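You operate a simulated robot arm through the tools that you are given. There is no shell and no other tool. Be economical: measure what you need, move in short steps, check, and stop when the job is done.

The job below is to be done with a simulated robot arm. You get a single attempt, and the scene is never put back.

JOB
Seal the port and vent, then run the climate cabinet at +40C till READY.
Fine: rubber stopper into the cable port; leave it running.
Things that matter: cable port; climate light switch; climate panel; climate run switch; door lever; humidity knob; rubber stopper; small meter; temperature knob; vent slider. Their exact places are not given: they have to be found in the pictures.

It is judged by the outcome, as a careful person would: the job done as asked, and still so three seconds after it is handed in. It fails if anything else is knocked over, pushed out of place, dropped, spilled or broken. Lids that push on must go on centred and level and be pressed home; caps that screw on are set level and turned clockwise until they are tight.

ROBOT AND FRAMES
A 7-joint arm with a two-finger parallel gripper, hanging from a carriage that runs on a gantry, over the field with the corners [-1.56, -0.483], [0.74, -0.483], [0.74, 0.797], [-1.56, 0.797] (x, y) and turns from -350 to 338 degrees about z. Base frame: it is fixed where the carriage stands at the start and does not move with it; the origin is on the floor, on the carriage's upright axis, x ahead of it, y to its left, z up. Units: m, degrees, N and s.
With the tool pointing down near the work surface it reaches from about 0.26 to 0.7 m from the robot's upright axis, wherever it stands. Its first joint turns from -143.0 to 143.0 degrees. Places, roughly: cable port [0.9, 0, 0.8]; climate light switch [0.8, 0, 0.9]; climate panel [0.9, -0.1, 1]; climate run switch [0.9, 0, 0.9]; door lever [1.1, 0, 0.8]; humidity knob [0.9, 0, 1]; small meter [1.25, -0.25, 1]; temperature knob [0.9, 0, 1.1]; vent slider [1.1, 0, 1.4]. Payload 1.57 kg.
Tool frame: the origin (TCP) lies between the finger pads and is the grasp point; the fingertips stand 0.03 m ahead of it; z points along the fingers, y is the line along which they close. The gripper opens to 0.11 m. The fingers are 0.024 m wide and 0.012 m thick; the gripper's body (0.048 by 0.112 m) begins 0.078 m behind the TCP.
Orientation is that of the tool frame in the base frame, as a unit quaternion [w, x, y, z]. With the fingers straight down and closing along the base's y, the tool's x points along the base's -x, its y along +y and its z along -z.

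CONTROLS
- The arm moves only by the tool send_rows. Its argument "rows" is a list of rows, each an object (a shift or turn left out is 0, a gripper value left out holds the last) with "xyz": the shift along the tool's x, y, z in m, a list of three; "rotation": the turn, a rotation vector about the tool's x, y, z in rad, a list of three; "claw": the gripper command, from -1 (fully open) to 1 (shut), values between in proportion. In form: [{"xyz": [x, y, z], "rotation": [wx, wy, wz], "claw": claw}, ...]. A call has 1 to 8 rows; each row shifts and turns the commanded pose from where the row before left it, along the tool's axes as they then stand. Rows are played at 5 a second. More than 0.05 m and 8.6 degrees between two rows, or a gripper value outside its range, and nothing of the call is played. Where a pose cannot be reached the arm comes as near as it can. A force on the tool above 50 N (or 10 N above the force at the start of the call, whichever is more), or a blocked arm, ends the call early, and 0.2 s more pass. The fingers move at their own pace (about 0.045 m/s each) and stop on an object; they squeeze with about 38 N. The grip force told is the motor's: it shows also when the fingers shut on nothing. Time passes only in rows, and 0.2 s behind the last, so rows that do not move let the fingers close. The reply holds the time, the measured pose of the TCP, the force on the tool along the base axes, the opening and the grip force, in the units named above and with some noise, with the torque about the TCP (base axes, N m) and any sound that the robot's microphone picked up, and new pictures: "pictures" is both (left out), scene, wrist or none.
- Cameras (640 x 400 px; columns grow to the right, rows downward): "scene" is now at [0.2934, 0.0013, 1.8036]; the picture's right is [0.09, -1.00, 0.00], its down [-0.75, -0.07, -0.66] and it looks along [0.65, 0.06, -0.75] (base axes); focal length 287 px, centre (320, 200). "wrist" rides on the gripper at [0.07, 0.016, -0.141] in the tool frame; the picture's right is [-0.23, 0.97, 0.00], its down [-0.86, -0.20, -0.48] and it looks along [-0.47, -0.11, 0.88] (tool axes); focal length 222 px, centre (320, 200).
- move_column(by): slides the trunk up (or, below 0, down) by that many m; the arm and the scene camera ride with it, the base frame stays. It gives what a move gives, with no picture.
- base_move(legs): drives the robot by 1 to 6 legs, each [ahead, left, turn to the left] in m, m and degrees, along the robot's own axes; the way and the turn of a leg run together, so that a leg with both is an arc; at most 1.5 m and 180 degrees a leg. The arm and the cameras ride along, it lands a little off, and it stops where it bumps. It keeps to its track: a leg is cut to what the track allows. It gives what a move gives, and a new picture of the scene camera.
- head_to(pan, tilt): turns the head with the scene camera to pan (to the left, within 155 degrees either way) and tilt (down, from -29 to 69), counted from straight ahead of the robot. It gives what a move gives, and a new picture of the scene camera.
- point_at(camera, pixels): for up to 12 pixels [column, row] of the newest picture of that camera ("zoom" is the newest enlarged one), the place [x, y, z] in the base frame of the surface seen there, good to about 0.002 m, but the place of the scene camera against the robot may be out by one fixed shift of up to 0.012 m in any direction. The clock stands still meanwhile.
- enlarge(camera, box): a new picture of the part [left, top, right, bottom] of that camera's present view, enlarged. The clock stands still meanwhile.
- finish_job(): hands the job in; it is judged then, once.

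Go step by step. Measure first, check grasps and placings, and put right what went wrong. The budget is 80 turns and 260 pictures, counting those below and the enlarged ones. Unless the task says otherwise, let go and move clear before handing in.

The tools are called after "Call:" as name(argument=value, ...) on one line, values as JSON. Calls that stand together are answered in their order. send_rows: Moves the arm, as the interface text tells. Its arguments: {"type":"object","properties":{"rows":{"type":"array","items":{"type":"object","properties":{"xyz":{"type":"array","items":{"type":"number"}},"rotation":{"type":"array","items":{"type":"number"}},"claw":{"type":"number"}}}},"pictures":{"type":"string","enum":["both","scene","wrist","none"]}},"required":["rows"]} The other tools are called the same way: move_column (by) slides the trunk up or down; base_move (legs) drives the base; head_to (pan, tilt) turns the head that bears the scene camera; point_at (camera, pixels) gives the place of the surface under pixels of a picture; enlarge (camera, box) takes an enlarged picture of a part of a camera's view; finish_job () hands the job in.

At the start:

```text
clock: 0.0
eef_pos: [0.6163, 0.17, 1.0001]
ee_rot: [0.0, 0.001, 1.0, 0.001]
ft_force: [-0.2, -0.1, -0.4]
torque: [-0.05, -0.01, 0.02]
finger_gap: 0.11
gripper_force: 0.1
trunk travel left (down, up): [-0.475, 0.12]
robot x, y, heading: [0.0015, 0.0005, 0.2]
head pan, tilt: [5.2, 48.9]
```

scene: 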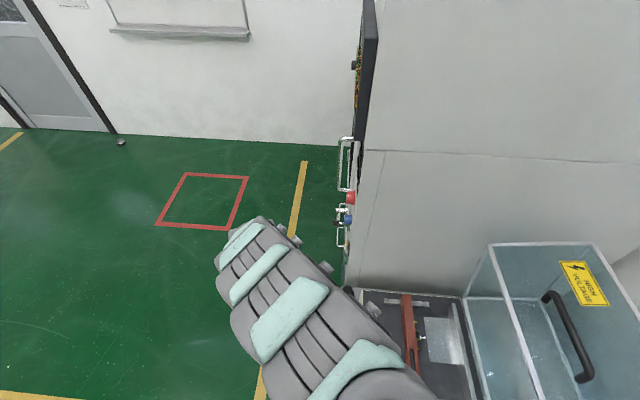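
wrist: 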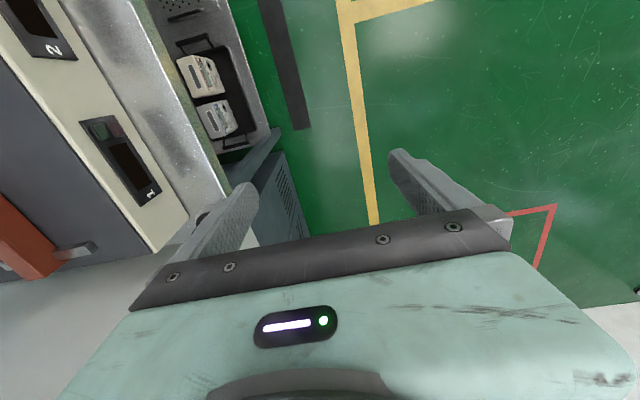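

The scene picture shows a tall grey-white cabinet to the right of column 350, its front edge-on, and benches below it. I'll look around with the head first.

Call:
head_to(pan=-30, tilt=25)

Call:
head_to(pan=-90, tilt=45)

Call:
head_to(pan=20, tilt=25)

```text
clock: 1.0
eef_pos: [0.6158, 0.1704, 1.0]
ee_rot: [0.0, 0.0, 1.0, 0.0]
ft_force: [-0.2, -0.2, -0.6]
torque: [-0.03, 0.01, -0.02]
finger_gap: 0.1099
gripper_force: 0.2
trunk travel left (down, up): [-0.475, 0.12]
robot x, y, heading: [-0.0021, -0.0002, 0.1]
head pan, tilt: [-30.0, 25.0]
```

scene: 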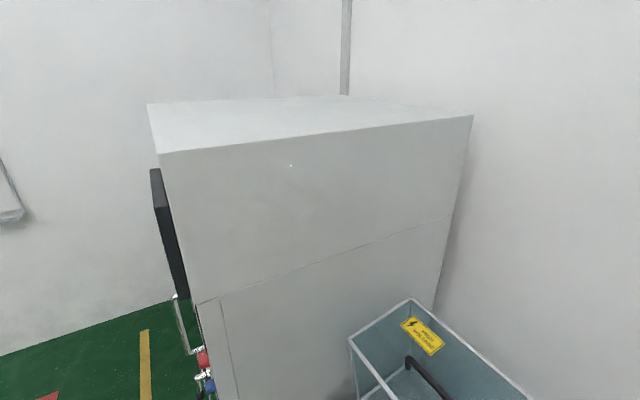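

```text
clock: 2.3
eef_pos: [0.6175, 0.1697, 0.9996]
ee_rot: [0.0, -0.001, 1.0, 0.0]
ft_force: [0.0, -1.2, 0.0]
torque: [0.01, -0.01, -0.02]
finger_gap: 0.1099
gripper_force: 0.1
trunk travel left (down, up): [-0.475, 0.12]
robot x, y, heading: [0.0027, -0.0061, 0.1]
head pan, tilt: [-90.0, 45.0]
```

scene: 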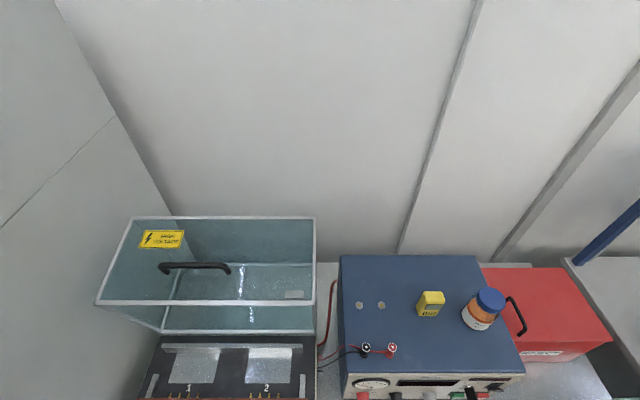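

```text
clock: 4.2
eef_pos: [0.6151, 0.1707, 1.0]
ee_rot: [0.0, -0.001, 1.0, -0.001]
ft_force: [-0.2, -0.6, 0.3]
torque: [-0.01, 0.03, -0.02]
finger_gap: 0.11
gripper_force: 0.0
trunk travel left (down, up): [-0.475, 0.12]
robot x, y, heading: [0.0037, 0.0005, 0.3]
head pan, tilt: [20.0, 25.0]
```

scene: 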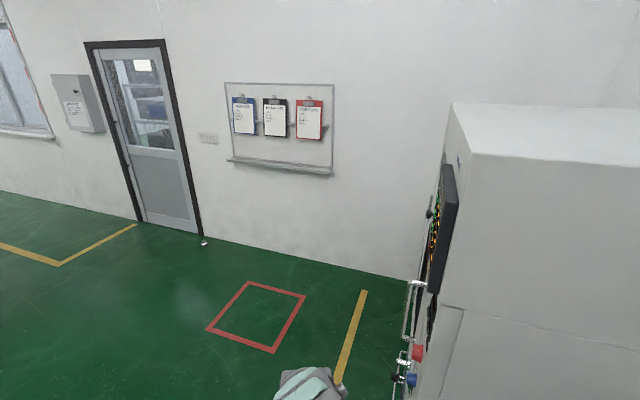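

The cabinet's front faces +y (panel edge-on near (440,230), knobs/handles at (410,330)). I'll measure some depth before driving round to face it.

Call:
point_at(camera="scene", pixels=[[450, 200], [447, 160], [460, 310], [418, 352], [410, 380], [408, 310], [432, 290], [475, 150], [459, 160]])

Call:
base_move(legs=[[0, 0.75, 0]])

```text
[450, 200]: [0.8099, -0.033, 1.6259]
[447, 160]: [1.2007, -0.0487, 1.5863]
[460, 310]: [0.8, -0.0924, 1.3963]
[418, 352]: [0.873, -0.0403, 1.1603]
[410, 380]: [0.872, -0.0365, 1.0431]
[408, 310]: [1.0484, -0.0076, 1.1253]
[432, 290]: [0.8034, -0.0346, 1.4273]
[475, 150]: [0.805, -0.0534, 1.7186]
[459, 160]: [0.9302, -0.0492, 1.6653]
```

```text
clock: 8.3
eef_pos: [0.6089, 0.9286, 0.9999]
ee_rot: [-0.001, -0.006, 1.0, 0.001]
ft_force: [0.1, 0.7, 0.1]
torque: [0.03, 0.0, 0.01]
finger_gap: 0.1101
gripper_force: 0.1
trunk travel left (down, up): [-0.475, 0.12]
robot x, y, heading: [-0.003, 0.7503, 0.7]
head pan, tilt: [20.0, 25.0]
```

scene: 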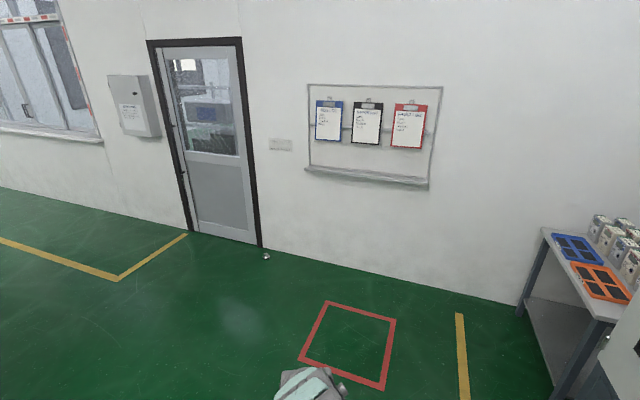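

The robot stands clear at y 0.75. Now I'll look at the cabinet front from here.

Call:
head_to(pan=-40, tilt=25)

```text
clock: 9.6
eef_pos: [0.6093, 0.9285, 1.0006]
ee_rot: [0.001, -0.006, 1.0, -0.001]
ft_force: [-0.4, 0.6, -0.3]
torque: [0.01, 0.01, 0.0]
finger_gap: 0.1099
gripper_force: 0.0
trunk travel left (down, up): [-0.475, 0.12]
robot x, y, heading: [-0.0022, 0.7528, 0.5]
head pan, tilt: [-40.0, 25.0]
```

scene: 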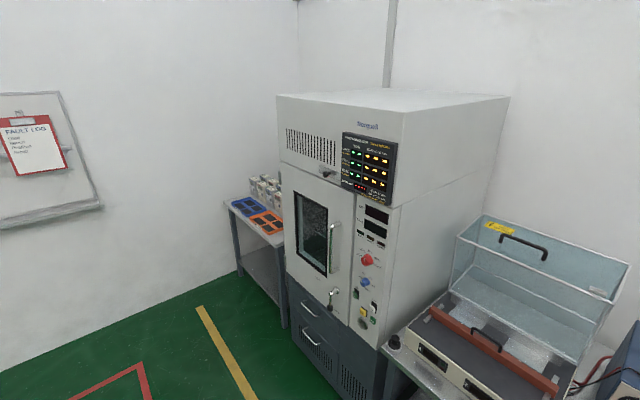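

The front is now visible: panel with displays (375,215), red knob (367,260), blue knob (365,283), vent (327,173), lever (331,298). Enlarging.

Call:
enlarge(camera="scene", box=[310, 190, 430, 340])

Call:
enlarge(camera="scene", box=[270, 110, 410, 200])

Call:
enlarge(camera="scene", box=[360, 310, 480, 400])

```text
2.67 times, centred on (370, 265) of scene
```

zoom: 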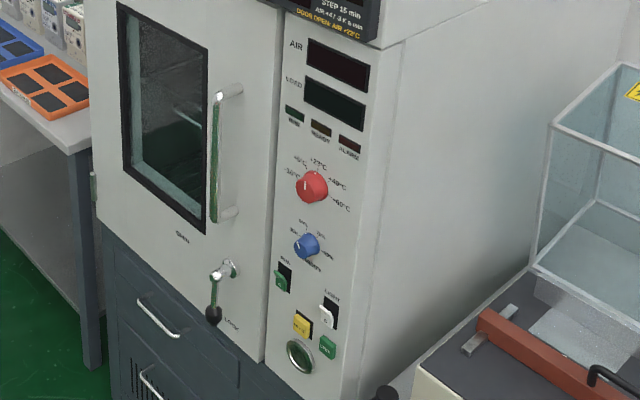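

```text
4.44 times, centred on (340, 155) of scene
```

zoom: 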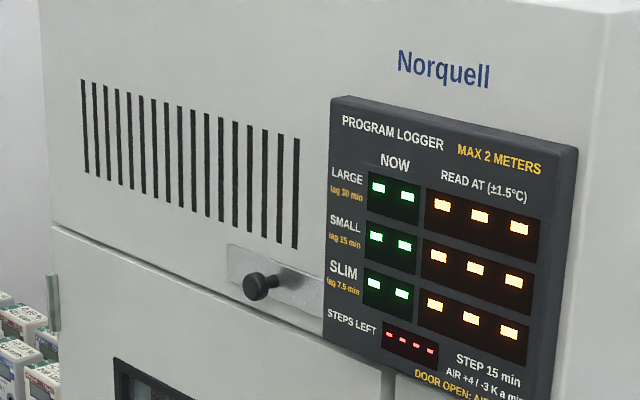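

```text
4.44 times, centred on (420, 355) of scene
```

zoom: 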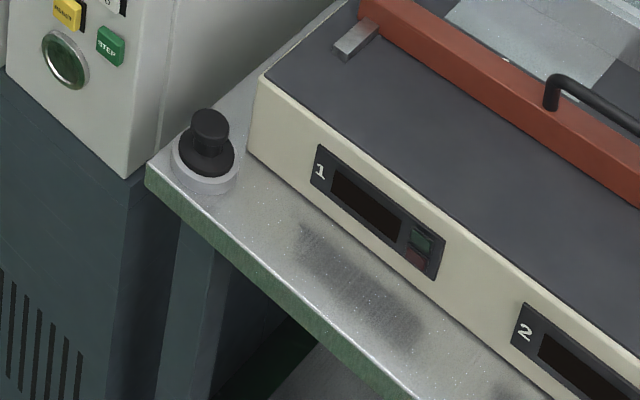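

Stopper sits on a ring at the bench corner (zoom 3, (207,140)); the port is the round hole at lower left of it (65,60). Measuring on the zooms.

Call:
point_at(camera="zoom", pixels=[[210, 120], [205, 160], [200, 185], [65, 60], [45, 50], [75, 85], [110, 45], [180, 230], [160, 130]])

Call:
base_move(legs=[[0.35, 0, 0], [0, 0, -80]])

```text
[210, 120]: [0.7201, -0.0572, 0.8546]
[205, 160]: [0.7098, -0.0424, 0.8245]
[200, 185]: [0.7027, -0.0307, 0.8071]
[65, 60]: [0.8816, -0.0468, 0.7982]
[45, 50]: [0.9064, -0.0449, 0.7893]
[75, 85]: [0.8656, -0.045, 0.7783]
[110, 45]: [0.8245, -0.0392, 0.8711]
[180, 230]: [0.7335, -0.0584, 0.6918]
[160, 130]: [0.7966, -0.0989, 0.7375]
```

```text
clock: 15.2
eef_pos: [0.6461, 0.1911, 0.9996]
ee_rot: [0.0, 0.625, 0.78, 0.0]
ft_force: [-0.9, 0.4, -0.2]
torque: [0.01, 0.02, 0.0]
finger_gap: 0.1101
gripper_force: 0.1
trunk travel left (down, up): [-0.475, 0.12]
robot x, y, heading: [0.3442, 0.757, -77.3]
head pan, tilt: [-40.0, 25.0]
```

scene: 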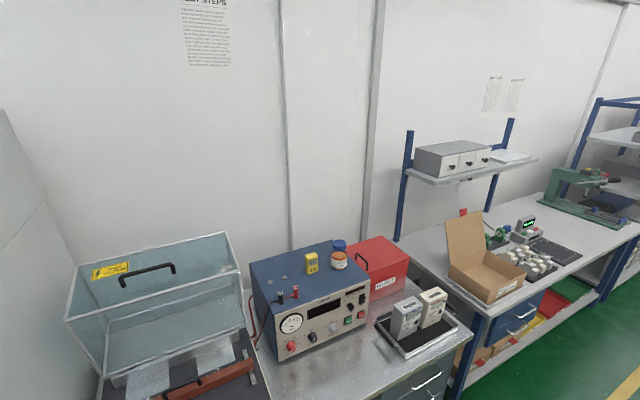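

There's a "TEST STEPS" sheet at (207,30); I'll read it and then turn the head to the cabinet.

Call:
head_to(pan=-25, tilt=5)

Call:
enlarge(camera="scene", box=[40, 60, 200, 200])

Call:
head_to(pan=20, tilt=42)

```text
clock: 16.0
eef_pos: [0.6462, 0.1917, 0.9997]
ee_rot: [-0.001, 0.625, 0.78, 0.0]
ft_force: [-0.3, 0.7, 0.2]
torque: [0.0, -0.03, 0.02]
finger_gap: 0.1099
gripper_force: 0.1
trunk travel left (down, up): [-0.475, 0.12]
robot x, y, heading: [0.3423, 0.7541, -77.6]
head pan, tilt: [-25.0, 5.0]
```

scene: 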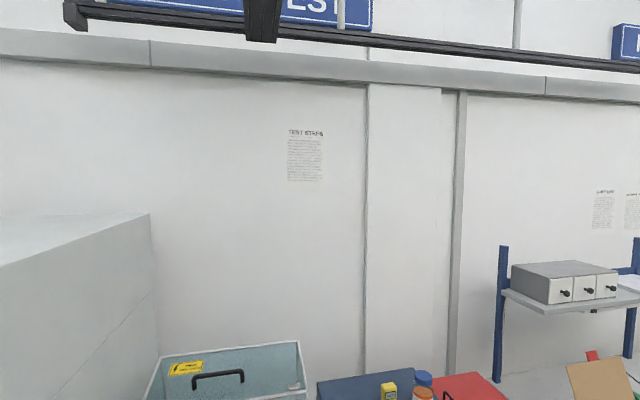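

```text
2.86 times, centred on (120, 130) of scene
```

zoom: 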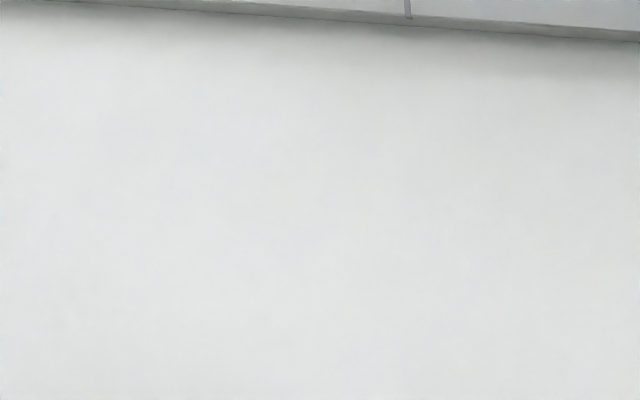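

```text
clock: 17.1
eef_pos: [0.6456, 0.1907, 1.0]
ee_rot: [0.0, 0.625, 0.781, 0.001]
ft_force: [-0.4, 0.0, -0.1]
torque: [-0.01, 0.02, -0.04]
finger_gap: 0.11
gripper_force: 0.0
trunk travel left (down, up): [-0.475, 0.12]
robot x, y, heading: [0.3454, 0.7565, -77.5]
head pan, tilt: [20.0, 42.0]
```

scene: 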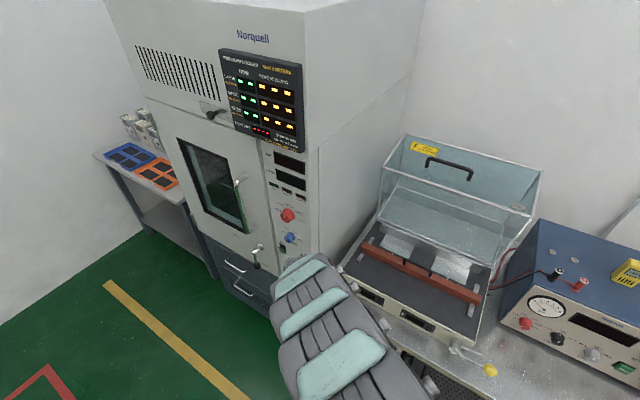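

The sheet is at (305,155) for pan −25, tilt 5; I'll go back once and zoom there.

Call:
head_to(pan=-25, tilt=5)

Call:
enlarge(camera="scene", box=[280, 125, 330, 185])

Call:
base_move(legs=[[0, 0.39, 0], [0, 0, -12]])

Call:
head_to(pan=15, tilt=45)

```text
clock: 18.3
eef_pos: [0.6465, 0.1908, 0.9998]
ee_rot: [0.001, 0.625, 0.78, -0.001]
ft_force: [-0.2, -0.4, 0.2]
torque: [0.02, -0.01, -0.02]
finger_gap: 0.1102
gripper_force: 0.0
trunk travel left (down, up): [-0.475, 0.12]
robot x, y, heading: [0.3467, 0.7561, -77.4]
head pan, tilt: [-25.0, 5.0]
```

scene: 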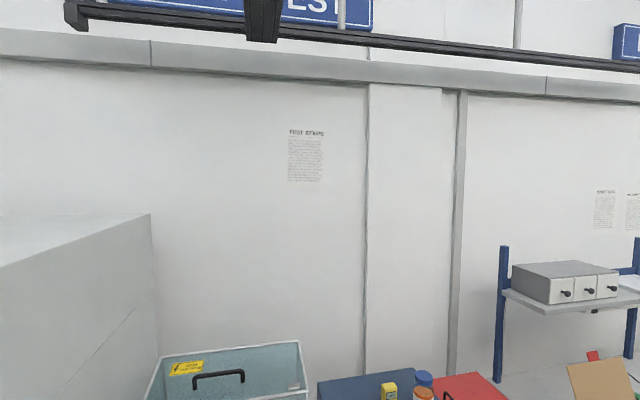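

```text
6.67 times, centred on (305, 155) of scene
```

zoom: 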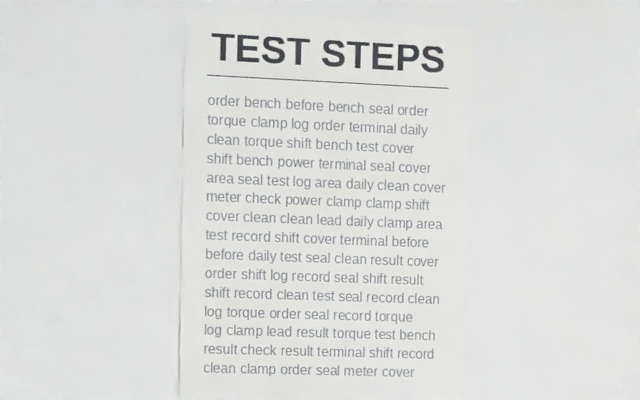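

```text
clock: 21.5
eef_pos: [0.9061, 0.1801, 0.9993]
ee_rot: [0.0, 0.702, 0.713, 0.001]
ft_force: [0.1, 0.7, 0.1]
torque: [0.01, 0.01, 0.01]
finger_gap: 0.1102
gripper_force: 0.0
trunk travel left (down, up): [-0.475, 0.12]
robot x, y, heading: [0.7271, 0.7897, -89.3]
head pan, tilt: [-25.0, 5.0]
```

scene: 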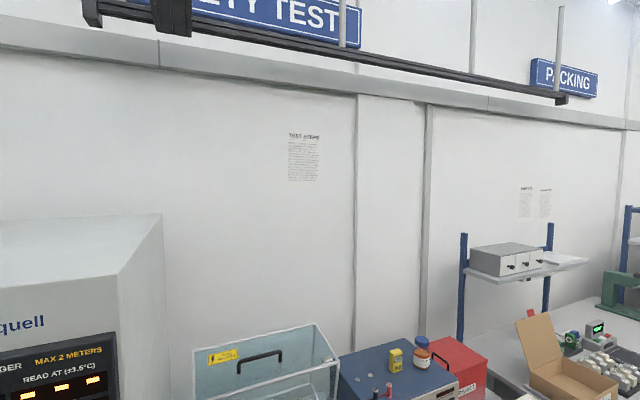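

```text
clock: 22.6
eef_pos: [0.9056, 0.1802, 0.9989]
ee_rot: [0.001, 0.702, 0.712, 0.0]
ft_force: [0.0, 0.7, 0.4]
torque: [-0.01, -0.02, 0.0]
finger_gap: 0.1099
gripper_force: 0.1
trunk travel left (down, up): [-0.475, 0.12]
robot x, y, heading: [0.725, 0.7941, -89.1]
head pan, tilt: [15.0, 45.0]
```

scene: 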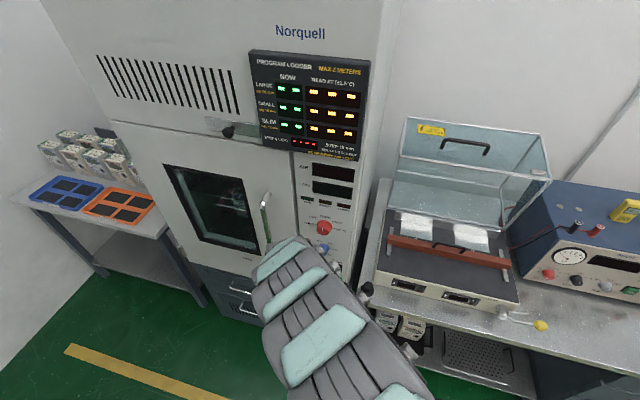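

The test sheet is filler text. I'll move the arm sideways to x≈0.72 above the stopper's column, still at y≈0.18, and look with the wrist camera.

Call:
send_rows(rows=[{"xyz": [0, -0.047, 0]}, {"xyz": [0, -0.047, 0]}, {"xyz": [0, -0.047, 0]}, {"xyz": [0, -0.045, 0]}, {"xyz": [0, 0, 0], "claw": 0}], pictures="both")

```text
clock: 23.8
eef_pos: [0.7204, 0.1655, 0.989]
ee_rot: [-0.001, 0.702, 0.712, 0.001]
ft_force: [0.8, -1.1, -0.1]
torque: [-0.01, 0.0, 0.01]
finger_gap: 0.0759
gripper_force: 0.4
out of reach, approached as far as the arm can: row 1, 2, 3
trunk travel left (down, up): [-0.475, 0.12]
robot x, y, heading: [0.7285, 0.7934, -89.3]
head pan, tilt: [15.0, 45.0]
```

scene: 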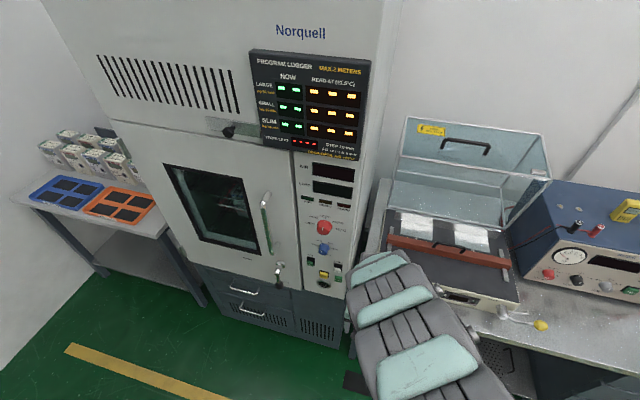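
wrist: 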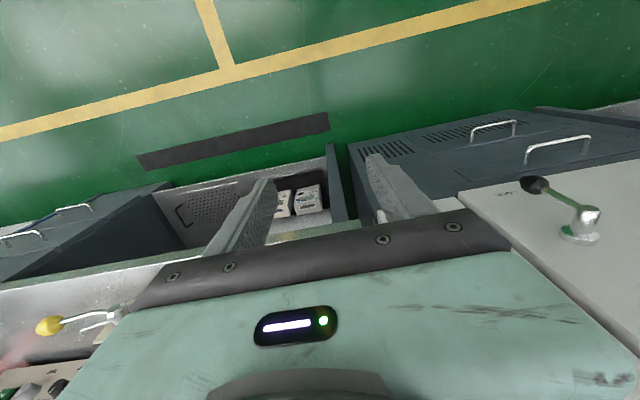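

The arm no longer hides the panel. Enlarge and measure all controls now.

Call:
enlarge(camera="scene", box=[255, 150, 375, 300])

Call:
point_at(camera="scene", pixels=[[310, 220], [310, 240], [310, 258], [323, 228], [323, 249], [228, 131], [265, 210], [278, 270], [325, 284], [324, 272], [311, 262], [337, 267]])

Call:
enlarge(camera="scene", box=[290, 210, 370, 300])

```text
2.67 times, centred on (315, 225) of scene
```

zoom: 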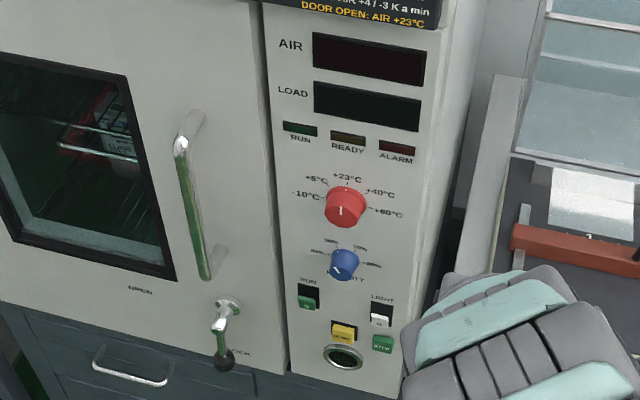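

```text
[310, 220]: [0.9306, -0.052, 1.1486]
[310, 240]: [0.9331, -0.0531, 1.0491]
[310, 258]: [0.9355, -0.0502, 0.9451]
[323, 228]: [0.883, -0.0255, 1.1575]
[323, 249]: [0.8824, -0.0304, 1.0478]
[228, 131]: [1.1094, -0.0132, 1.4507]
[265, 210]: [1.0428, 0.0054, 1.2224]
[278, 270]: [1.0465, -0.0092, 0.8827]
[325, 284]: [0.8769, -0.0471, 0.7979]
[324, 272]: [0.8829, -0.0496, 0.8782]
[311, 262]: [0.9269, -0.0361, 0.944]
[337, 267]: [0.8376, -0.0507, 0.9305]
```

```text
4.44 times, centred on (330, 255) of scene
```

zoom: 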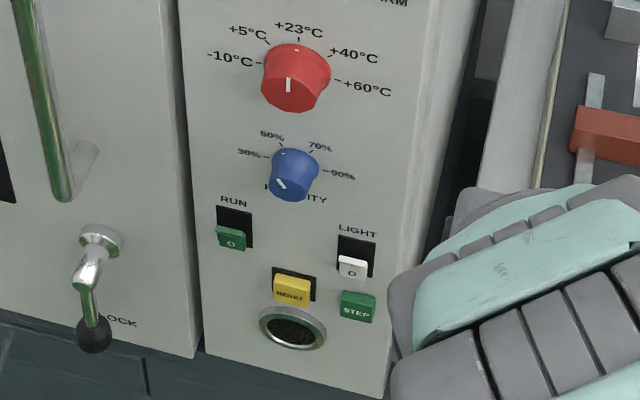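

Readings: red knob (0.883, −0.03, 1.16) pointing at +23, port ring near (0.877, −0.047, 0.80), vent knob (1.109, −0.013, 1.45), lever down at LOCK. Checking the vent plate, the stopper's neighbours, and the door lever label.

Call:
enlarge(camera="scene", box=[190, 100, 290, 162])

Call:
point_at(camera="scene", pixels=[[405, 118], [390, 205], [380, 262], [366, 288], [364, 296], [395, 290], [384, 240], [205, 122], [218, 126], [244, 133], [260, 135]])

Call:
base_move(legs=[[0.2, 0, 0]])

```text
6.40 times, centred on (240, 131) of scene
```

zoom: 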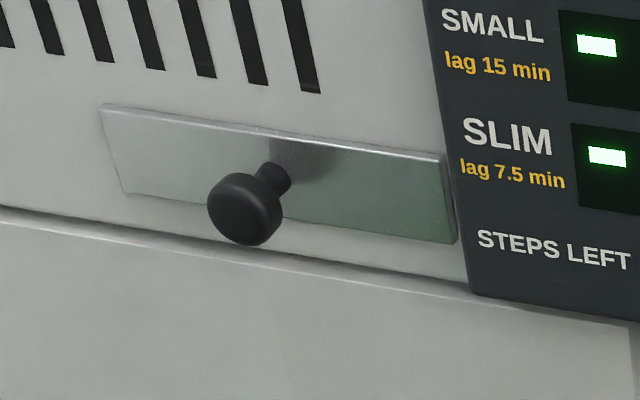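

```text
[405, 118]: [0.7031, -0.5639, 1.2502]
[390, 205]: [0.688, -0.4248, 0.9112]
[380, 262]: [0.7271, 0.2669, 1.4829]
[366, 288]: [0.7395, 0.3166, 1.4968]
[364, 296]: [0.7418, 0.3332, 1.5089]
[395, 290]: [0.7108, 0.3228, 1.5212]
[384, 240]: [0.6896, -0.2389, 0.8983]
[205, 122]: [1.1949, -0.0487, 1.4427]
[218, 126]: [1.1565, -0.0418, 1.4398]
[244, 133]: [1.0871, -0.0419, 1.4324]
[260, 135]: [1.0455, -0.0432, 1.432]
```

```text
clock: 25.4
eef_pos: [0.7269, -0.0343, 0.9888]
ee_rot: [-0.002, 0.7, 0.714, 0.001]
ft_force: [0.3, -0.2, 0.0]
torque: [0.0, -0.01, 0.01]
finger_gap: 0.0549
gripper_force: 0.0
trunk travel left (down, up): [-0.475, 0.12]
robot x, y, heading: [0.7284, 0.588, -88.8]
head pan, tilt: [15.0, 45.0]
```

scene: 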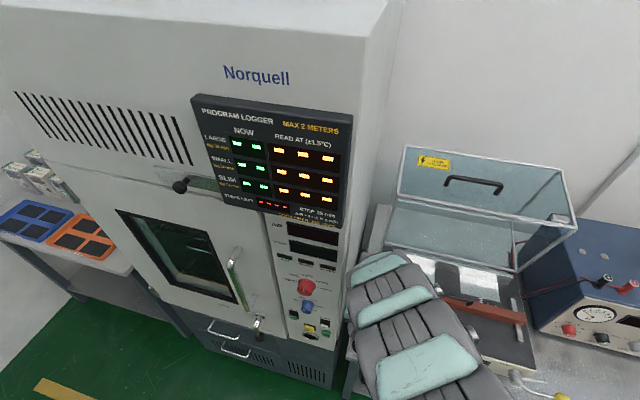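

TCP is at (0.727, −0.034, 0.989). Wrist view to find the stopper between the fingers.

Call:
send_rows(rows=[{"xyz": [0, 0, 0]}], pictures="wrist")

```text
clock: 25.8
eef_pos: [0.7265, -0.0349, 0.9893]
ee_rot: [-0.001, 0.7, 0.714, 0.001]
ft_force: [0.9, -0.1, 0.9]
torque: [0.01, -0.01, 0.0]
finger_gap: 0.055
gripper_force: 0.1
trunk travel left (down, up): [-0.475, 0.12]
robot x, y, heading: [0.7322, 0.5938, -89.1]
head pan, tilt: [15.0, 45.0]
```

wrist: 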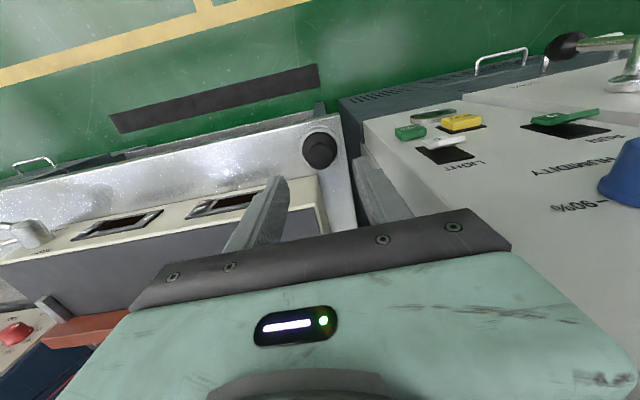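

Stopper is visible at (320,150) just ahead of the fingertips. Measuring it with the wrist camera.

Call:
enlarge(camera="wrist", box=[280, 110, 360, 190])

Call:
point_at(camera="wrist", pixels=[[311, 150], [322, 149], [320, 145], [320, 158], [329, 150], [316, 168], [304, 152], [336, 150], [320, 134]])

```text
5.00 times, centred on (320, 150) of wrist
```

zoom: 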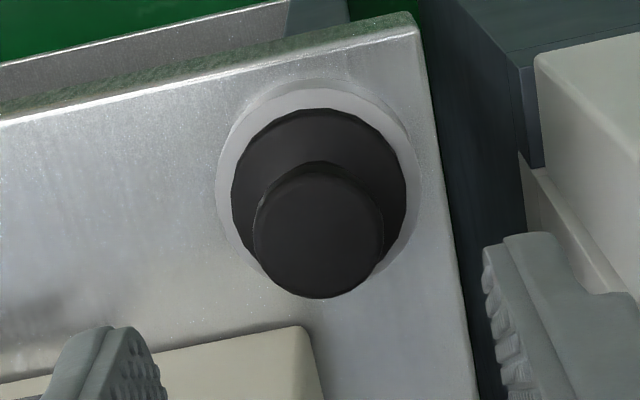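

```text
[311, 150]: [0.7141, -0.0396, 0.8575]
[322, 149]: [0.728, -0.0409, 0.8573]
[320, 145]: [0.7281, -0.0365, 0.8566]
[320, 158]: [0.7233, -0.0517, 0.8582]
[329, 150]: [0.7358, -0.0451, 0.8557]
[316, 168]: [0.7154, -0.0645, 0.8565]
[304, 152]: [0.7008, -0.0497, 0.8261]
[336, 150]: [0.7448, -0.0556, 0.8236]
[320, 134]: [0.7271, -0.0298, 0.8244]
```

Knob top centre ≈ (0.723, −0.0515, 0.858), ~33 mm wide, flange top at 0.825. I'll centre over it and descend to TCP z≈0.859 with the fingers part-open.

Call:
send_rows(rows=[{"xyz": [-0.0165, -0.0035, 0]}, {"xyz": [0, 0, 0.045]}, {"xyz": [0, 0, 0.035]}, {"xyz": [0, 0, 0]}], pictures="wrist")

```text
clock: 26.8
eef_pos: [0.7246, -0.0525, 0.9109]
ee_rot: [-0.001, 0.7, 0.714, 0.0]
ft_force: [-0.3, 0.6, 0.2]
torque: [0.0, 0.02, 0.02]
finger_gap: 0.0552
gripper_force: 0.0
trunk travel left (down, up): [-0.475, 0.12]
robot x, y, heading: [0.7289, 0.5949, -88.8]
head pan, tilt: [15.0, 45.0]
```

wrist: 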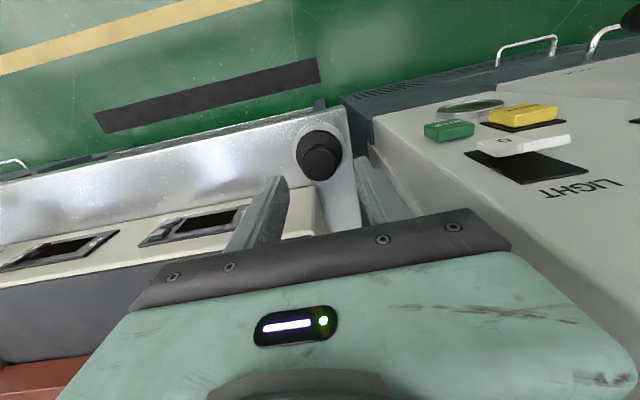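

Still centred. Check knob centre and instrument box corner height before the final descent.

Call:
point_at(camera="wrist", pixels=[[308, 160], [321, 160], [334, 160], [321, 150], [318, 172], [312, 195], [300, 195], [318, 215]])

```text
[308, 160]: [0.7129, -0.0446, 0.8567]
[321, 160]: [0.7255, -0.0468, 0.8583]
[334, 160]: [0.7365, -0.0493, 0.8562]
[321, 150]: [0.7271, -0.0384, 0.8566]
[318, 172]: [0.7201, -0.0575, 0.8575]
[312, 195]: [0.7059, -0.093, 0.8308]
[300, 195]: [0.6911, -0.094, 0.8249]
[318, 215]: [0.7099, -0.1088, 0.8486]
```

Knob centre (0.7245, −0.052) matches; the box front is at y≈−0.093, clear. Descend and close.

Call:
send_rows(rows=[{"xyz": [0, 0, 0.03]}, {"xyz": [0, 0, 0.021]}, {"xyz": [0, 0, 0]}, {"claw": 1}, {}, {}, {}], pictures="wrist")

```text
clock: 28.4
eef_pos: [0.7227, -0.0522, 0.8585]
ee_rot: [-0.001, 0.701, 0.714, 0.001]
ft_force: [-5.1, -0.1, -4.5]
torque: [0.01, 0.02, 0.05]
finger_gap: 0.0323
gripper_force: 37.8
trunk travel left (down, up): [-0.475, 0.12]
robot x, y, heading: [0.7289, 0.5985, -89.1]
head pan, tilt: [15.0, 45.0]
```

wrist: 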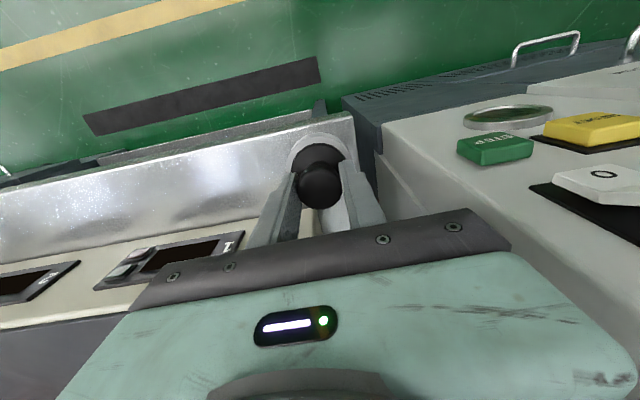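

Gripped (gap 0.032). Lift straight up 0.12.

Call:
send_rows(rows=[{"xyz": [0, 0, -0.03]}, {"xyz": [0, 0, -0.045]}, {"xyz": [0, 0, -0.045]}, {}], pictures="both")

```text
clock: 29.4
eef_pos: [0.7225, -0.0528, 0.9789]
ee_rot: [-0.001, 0.7, 0.714, 0.0]
ft_force: [0.0, -0.8, -0.4]
torque: [0.03, -0.01, 0.01]
finger_gap: 0.0326
gripper_force: 37.7
trunk travel left (down, up): [-0.475, 0.12]
robot x, y, heading: [0.728, 0.5953, -89.2]
head pan, tilt: [15.0, 45.0]
```

scene: 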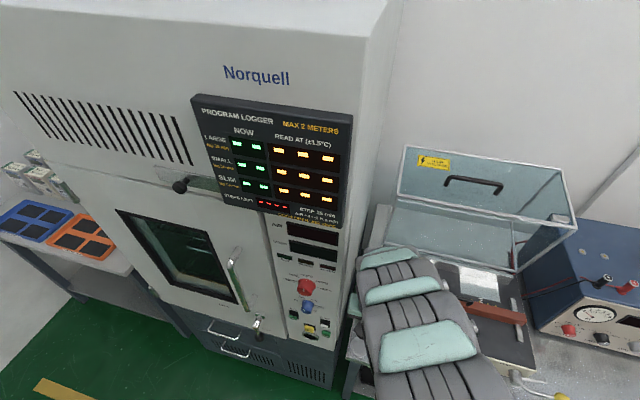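
wrist: 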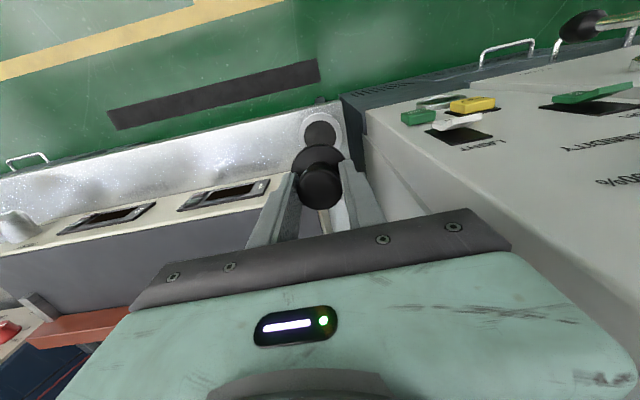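

Stopper is held cleanly (its plug hangs below the fingers). Back off to y≈0.79, then start pitching the tool toward −y.

Call:
base_move(legs=[[-0.2, 0, 0]])

Call:
send_rows(rows=[{"rotation": [0, -0.1428, 0]}, {"rotation": [0, -0.1428, 0]}, {"rotation": [0, -0.1428, 0]}, {"rotation": [0, -0.1428, 0]}, {"rotation": [0, -0.1428, 0]}, {"rotation": [0, -0.1428, 0]}], pictures="both")

```text
clock: 30.9
eef_pos: [0.7184, 0.1432, 0.9781]
ee_rot: [-0.001, 0.701, 0.713, 0.0]
ft_force: [0.4, -0.4, -0.4]
torque: [0.01, 0.0, -0.01]
finger_gap: 0.0328
gripper_force: 37.3
trunk travel left (down, up): [-0.475, 0.12]
robot x, y, heading: [0.7256, 0.7919, -88.9]
head pan, tilt: [15.0, 45.0]
```

scene: 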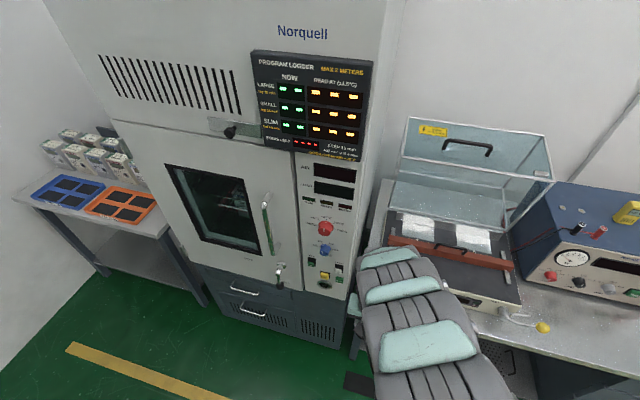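

```text
clock: 32.3
eef_pos: [0.7322, -0.0451, 1.077]
ee_rot: [0.274, 0.647, 0.66, -0.266]
ft_force: [1.1, 0.5, -1.1]
torque: [-0.02, -0.04, -0.04]
finger_gap: 0.0323
gripper_force: 38.1
out of reach, approached as far as the arm can: row 1, 2, 3, 4, 5, 6
trunk travel left (down, up): [-0.475, 0.12]
robot x, y, heading: [0.7275, 0.7935, -88.9]
head pan, tilt: [15.0, 45.0]
```

scene: 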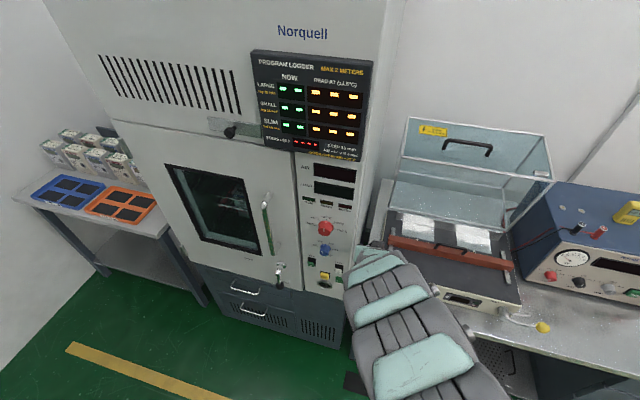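
wrist: 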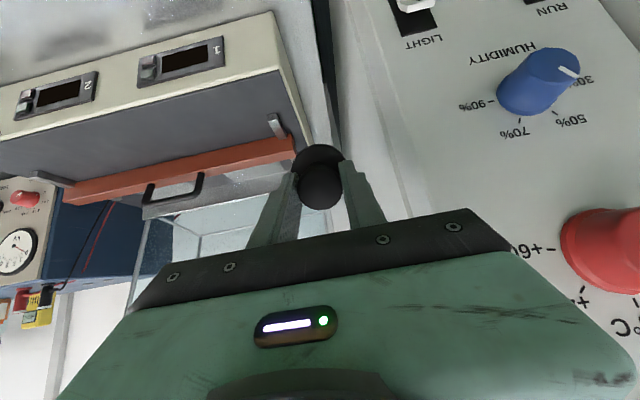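

The arm couldn't fold its wrist that far at this height (TCP drifted to y −0.045). The shoulder is too high; I'll undo the pitch, then lower the trunk so the forearm comes in flatter.

Call:
send_rows(rows=[{"rotation": [0, 0.1428, 0]}, {"rotation": [0, 0.1428, 0]}, {"rotation": [0, 0.1428, 0]}, {"rotation": [0, 0.1428, 0]}, {"rotation": [0, 0.1428, 0]}, {"rotation": [0, 0.1428, 0]}, {}], pictures="none")

Call:
send_rows(rows=[{"xyz": [0, 0.03, -0.04]}, {"xyz": [0, 0.03, -0.04]}, {"xyz": [0, 0.03, -0.04]}, {"xyz": [0, 0.03, -0.04]}, {}], pictures="scene")

```text
clock: 33.9
eef_pos: [0.7133, 0.0208, 1.0852]
ee_rot: [-0.016, 0.697, 0.716, 0.015]
ft_force: [-0.5, -0.2, -0.4]
torque: [-0.01, -0.02, 0.02]
finger_gap: 0.0328
gripper_force: 38.1
out of reach, approached as far as the arm can: row 5, 6
trunk travel left (down, up): [-0.475, 0.12]
robot x, y, heading: [0.725, 0.7909, -88.9]
head pan, tilt: [15.0, 45.0]
```

```text
clock: 35.3
eef_pos: [0.7673, 0.0099, 1.2412]
ee_rot: [-0.035, 0.73, 0.683, 0.027]
ft_force: [-0.1, -0.1, -0.7]
torque: [-0.01, -0.01, 0.01]
finger_gap: 0.0326
gripper_force: 37.9
trunk travel left (down, up): [-0.475, 0.12]
robot x, y, heading: [0.7242, 0.7934, -90.1]
head pan, tilt: [15.0, 45.0]
stopped in row 5: the arm was blocked; the commanded pose is now the measured one
```

scene: 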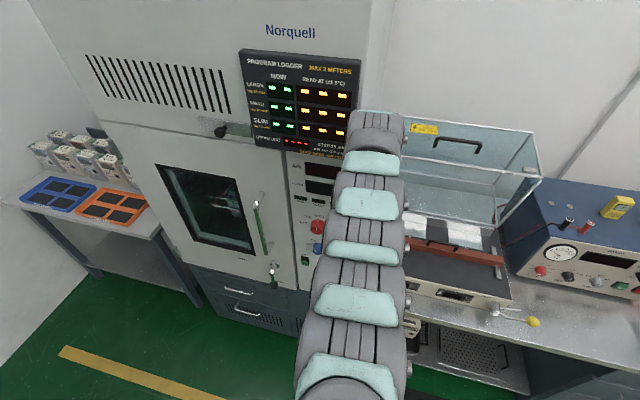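

Blocked near full stretch. Draw the tool back toward the robot (+y, tool +x) to a comfortable pose.

Call:
send_rows(rows=[{"xyz": [0.04, 0, 0]}, {"xyz": [0.04, 0, 0]}, {"xyz": [0.04, 0, 0]}, {"xyz": [0.04, 0, 0]}, {"xyz": [0.04, 0, 0]}, {"xyz": [0.04, 0, 0]}, {}], pictures="both")

```text
clock: 36.9
eef_pos: [0.7846, 0.1077, 1.2503]
ee_rot: [-0.032, 0.725, 0.688, 0.028]
ft_force: [-0.5, 0.3, -0.8]
torque: [0.02, 0.01, -0.01]
finger_gap: 0.0328
gripper_force: 37.6
out of reach, approached as far as the arm can: row 3, 4, 5, 6
trunk travel left (down, up): [-0.475, 0.12]
robot x, y, heading: [0.7257, 0.7896, -89.9]
head pan, tilt: [15.0, 45.0]
```

scene: 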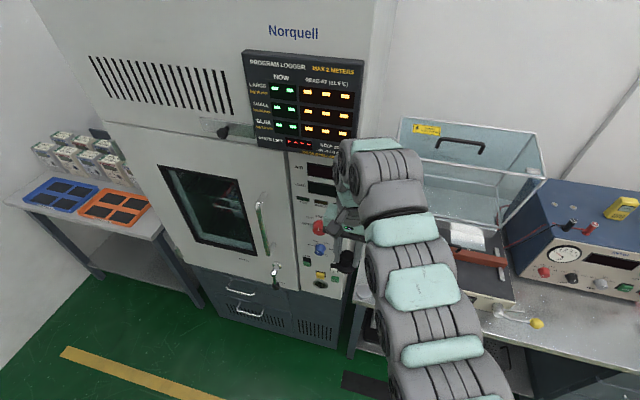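
wrist: 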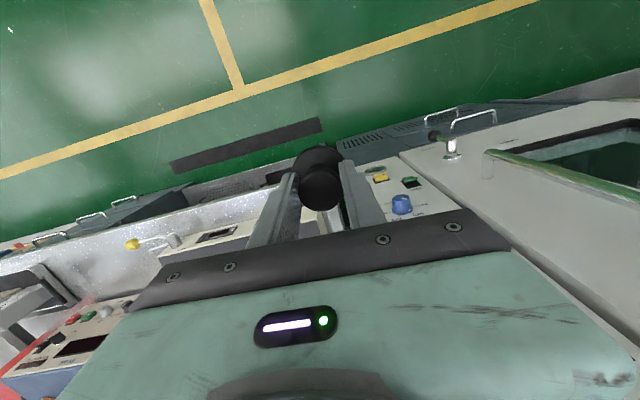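

Now clear at z 1.25. Lower the trunk 0.35.

Call:
move_column(by=-0.35)

Call:
send_rows(rows=[{"xyz": [0, 0, 0]}, {}], pictures="both")

```text
clock: 40.4
eef_pos: [0.7847, 0.1066, 0.8992]
ee_rot: [-0.03, 0.725, 0.688, 0.028]
ft_force: [-0.9, -0.1, -1.1]
torque: [0.01, 0.03, -0.01]
finger_gap: 0.0325
gripper_force: 37.7
trunk travel left (down, up): [-0.125, 0.47]
robot x, y, heading: [0.7248, 0.7903, -89.8]
head pan, tilt: [15.0, 45.0]
```

```text
clock: 41.0
eef_pos: [0.7843, 0.1083, 0.8997]
ee_rot: [-0.031, 0.725, 0.688, 0.028]
ft_force: [0.7, -0.2, -0.6]
torque: [-0.01, 0.02, -0.01]
finger_gap: 0.0323
gripper_force: 38.1
trunk travel left (down, up): [-0.125, 0.47]
robot x, y, heading: [0.7266, 0.7947, -89.9]
head pan, tilt: [15.0, 45.0]
```

scene: 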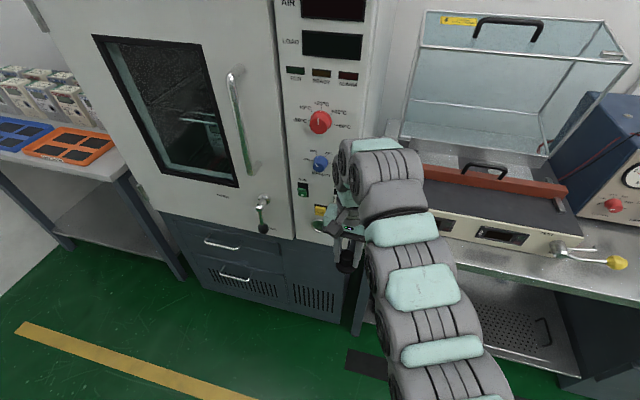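
wrist: 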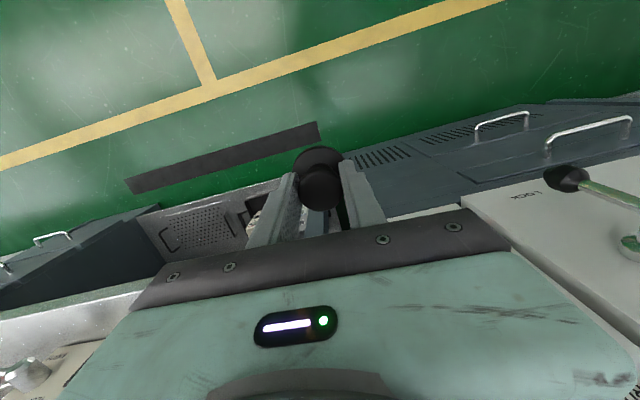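

Relative height is unchanged to the arm, and pitching will bring the wrist down. Try 5 pitch rows.

Call:
send_rows(rows=[{"rotation": [0, -0.1428, 0]}, {"rotation": [0, -0.1428, 0]}, {"rotation": [0, -0.1428, 0]}, {"rotation": [0, -0.1428, 0]}, {"rotation": [0, -0.1428, 0]}, {}], pictures="both")

```text
clock: 42.4
eef_pos: [0.7948, 0.0963, 0.9076]
ee_rot: [-0.014, 0.725, 0.689, 0.011]
ft_force: [0.2, 0.0, -1.7]
torque: [0.0, 0.01, 0.02]
finger_gap: 0.0325
gripper_force: 38.1
out of reach, approached as far as the arm can: row 1, 2, 3, 4, 5
trunk travel left (down, up): [-0.125, 0.47]
robot x, y, heading: [0.7289, 0.7875, -89.9]
head pan, tilt: [15.0, 45.0]
```

scene: 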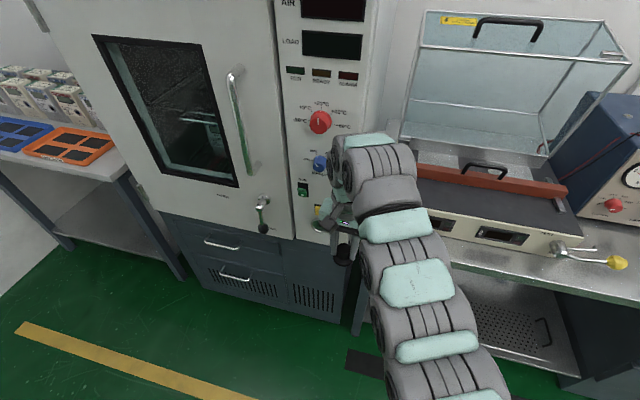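
wrist: 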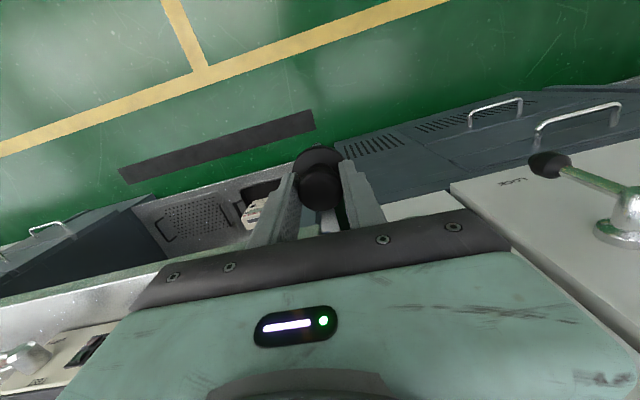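

The wrist joint evidently won't bend backward past the forearm line. I'll go the other way round: raise the trunk partly, lower the TCP, then swing the tool sideways to +x and yaw to −y.

Call:
move_column(by=0.15)

Call:
send_rows(rows=[{"xyz": [0.01, 0, 0.04]}, {"xyz": [0.01, 0, 0.04]}, {"xyz": [0.01, 0, 0.04]}, {"xyz": [0.01, 0, 0.04]}, {"xyz": [0.01, 0, 0]}, {}], pictures="scene")

```text
clock: 44.1
eef_pos: [0.7942, 0.0962, 1.0575]
ee_rot: [-0.015, 0.725, 0.688, 0.011]
ft_force: [0.3, -0.8, -0.3]
torque: [-0.02, 0.03, -0.01]
finger_gap: 0.0325
gripper_force: 37.9
trunk travel left (down, up): [-0.275, 0.32]
robot x, y, heading: [0.7263, 0.7901, -89.8]
head pan, tilt: [15.0, 45.0]
```

```text
clock: 45.5
eef_pos: [0.8089, 0.0986, 0.9444]
ee_rot: [-0.014, 0.725, 0.689, 0.011]
ft_force: [0.6, -0.5, -1.5]
torque: [0.0, 0.0, 0.0]
finger_gap: 0.0325
gripper_force: 38.1
out of reach, approached as far as the arm can: row 1, 2, 3
trunk travel left (down, up): [-0.275, 0.32]
robot x, y, heading: [0.7249, 0.7899, -89.8]
head pan, tilt: [15.0, 45.0]
```

scene: 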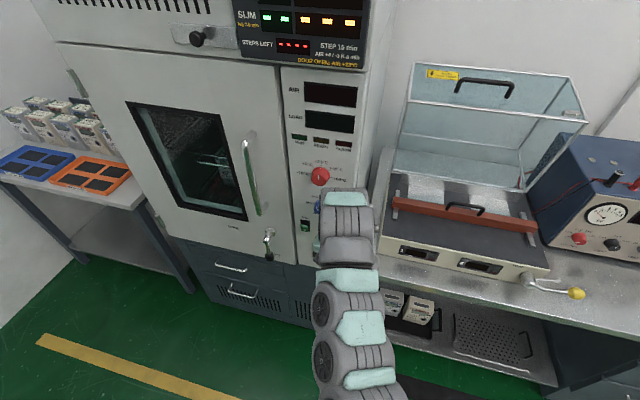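

Pose is workable. Now rotate about tool x by −45° first (tool tip swinging toward +x).

Call:
send_rows(rows=[{"rotation": [-0.1428, 0, 0]}, {"rotation": [-0.1428, 0, 0]}, {"rotation": [-0.1428, 0, 0]}, {"rotation": [-0.1428, 0, 0]}, {"rotation": [-0.1428, 0, 0]}, {"rotation": [-0.1428, 0, 0]}, {}], pictures="scene")

```text
clock: 47.1
eef_pos: [0.8095, 0.1002, 0.9458]
ee_rot: [0.288, 0.665, 0.622, 0.296]
ft_force: [-0.5, 0.2, -1.5]
torque: [-0.01, 0.01, 0.02]
finger_gap: 0.0323
gripper_force: 38.3
trunk travel left (down, up): [-0.275, 0.32]
robot x, y, heading: [0.7232, 0.7937, -90.0]
head pan, tilt: [15.0, 45.0]
```

scene: 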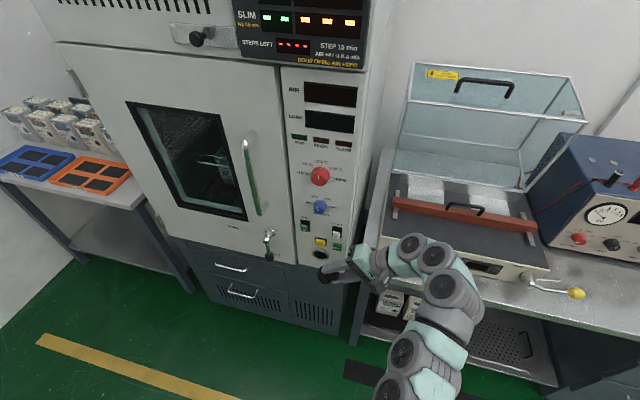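

Works well; the tool now leans to +x with the stopper at (330,272). Continue to horizontal, with a little retreat in +y.

Call:
send_rows(rows=[{"xyz": [0.01, 0, 0], "rotation": [-0.14, 0, 0]}, {"xyz": [0.01, 0, 0], "rotation": [-0.14, 0, 0]}, {"xyz": [0.01, 0, 0], "rotation": [-0.14, 0, 0]}, {"xyz": [0.01, 0, 0], "rotation": [-0.14, 0, 0]}, {"xyz": [0.01, 0, 0], "rotation": [-0.14, 0, 0]}, {}], pictures="none")

Call:
send_rows(rows=[{"rotation": [0, -0.1428, 0]}, {"rotation": [0, -0.1428, 0]}, {"rotation": [0, -0.1428, 0]}, {"rotation": [0, -0.1428, 0]}, {"rotation": [0, -0.1428, 0]}, {}], pictures="both")

```text
clock: 48.5
eef_pos: [0.81, 0.1506, 0.9457]
ee_rot: [0.499, 0.527, 0.483, 0.49]
ft_force: [1.0, 0.2, 0.0]
torque: [-0.01, 0.01, 0.0]
finger_gap: 0.0325
gripper_force: 38.0
trunk travel left (down, up): [-0.275, 0.32]
robot x, y, heading: [0.7251, 0.7879, -90.0]
head pan, tilt: [15.0, 45.0]
```

```text
clock: 49.9
eef_pos: [0.8112, 0.1489, 0.9473]
ee_rot: [0.636, 0.665, 0.278, 0.275]
ft_force: [0.9, 0.0, -0.8]
torque: [0.01, 0.05, -0.02]
finger_gap: 0.0328
gripper_force: 38.0
trunk travel left (down, up): [-0.275, 0.32]
robot x, y, heading: [0.7244, 0.7937, -90.2]
head pan, tilt: [15.0, 45.0]
```

scene: 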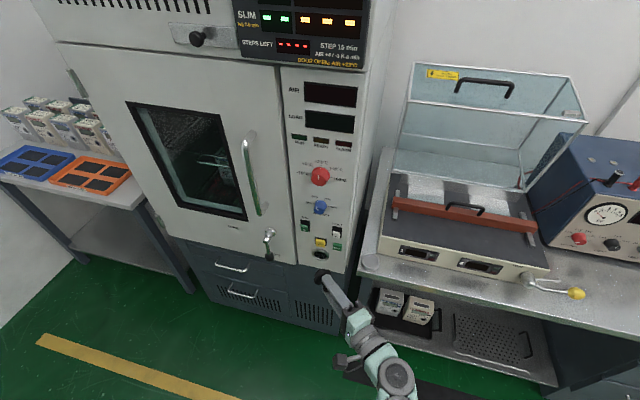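
wrist: 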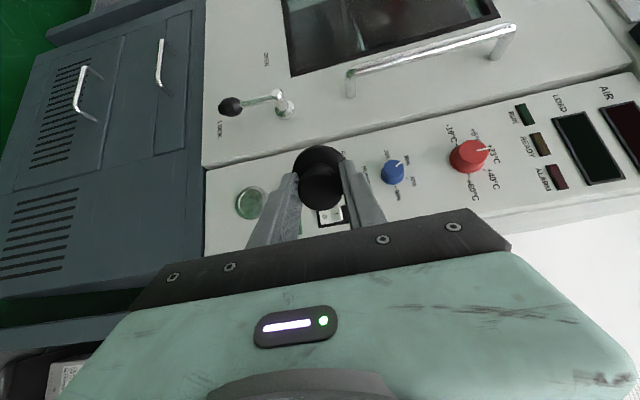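

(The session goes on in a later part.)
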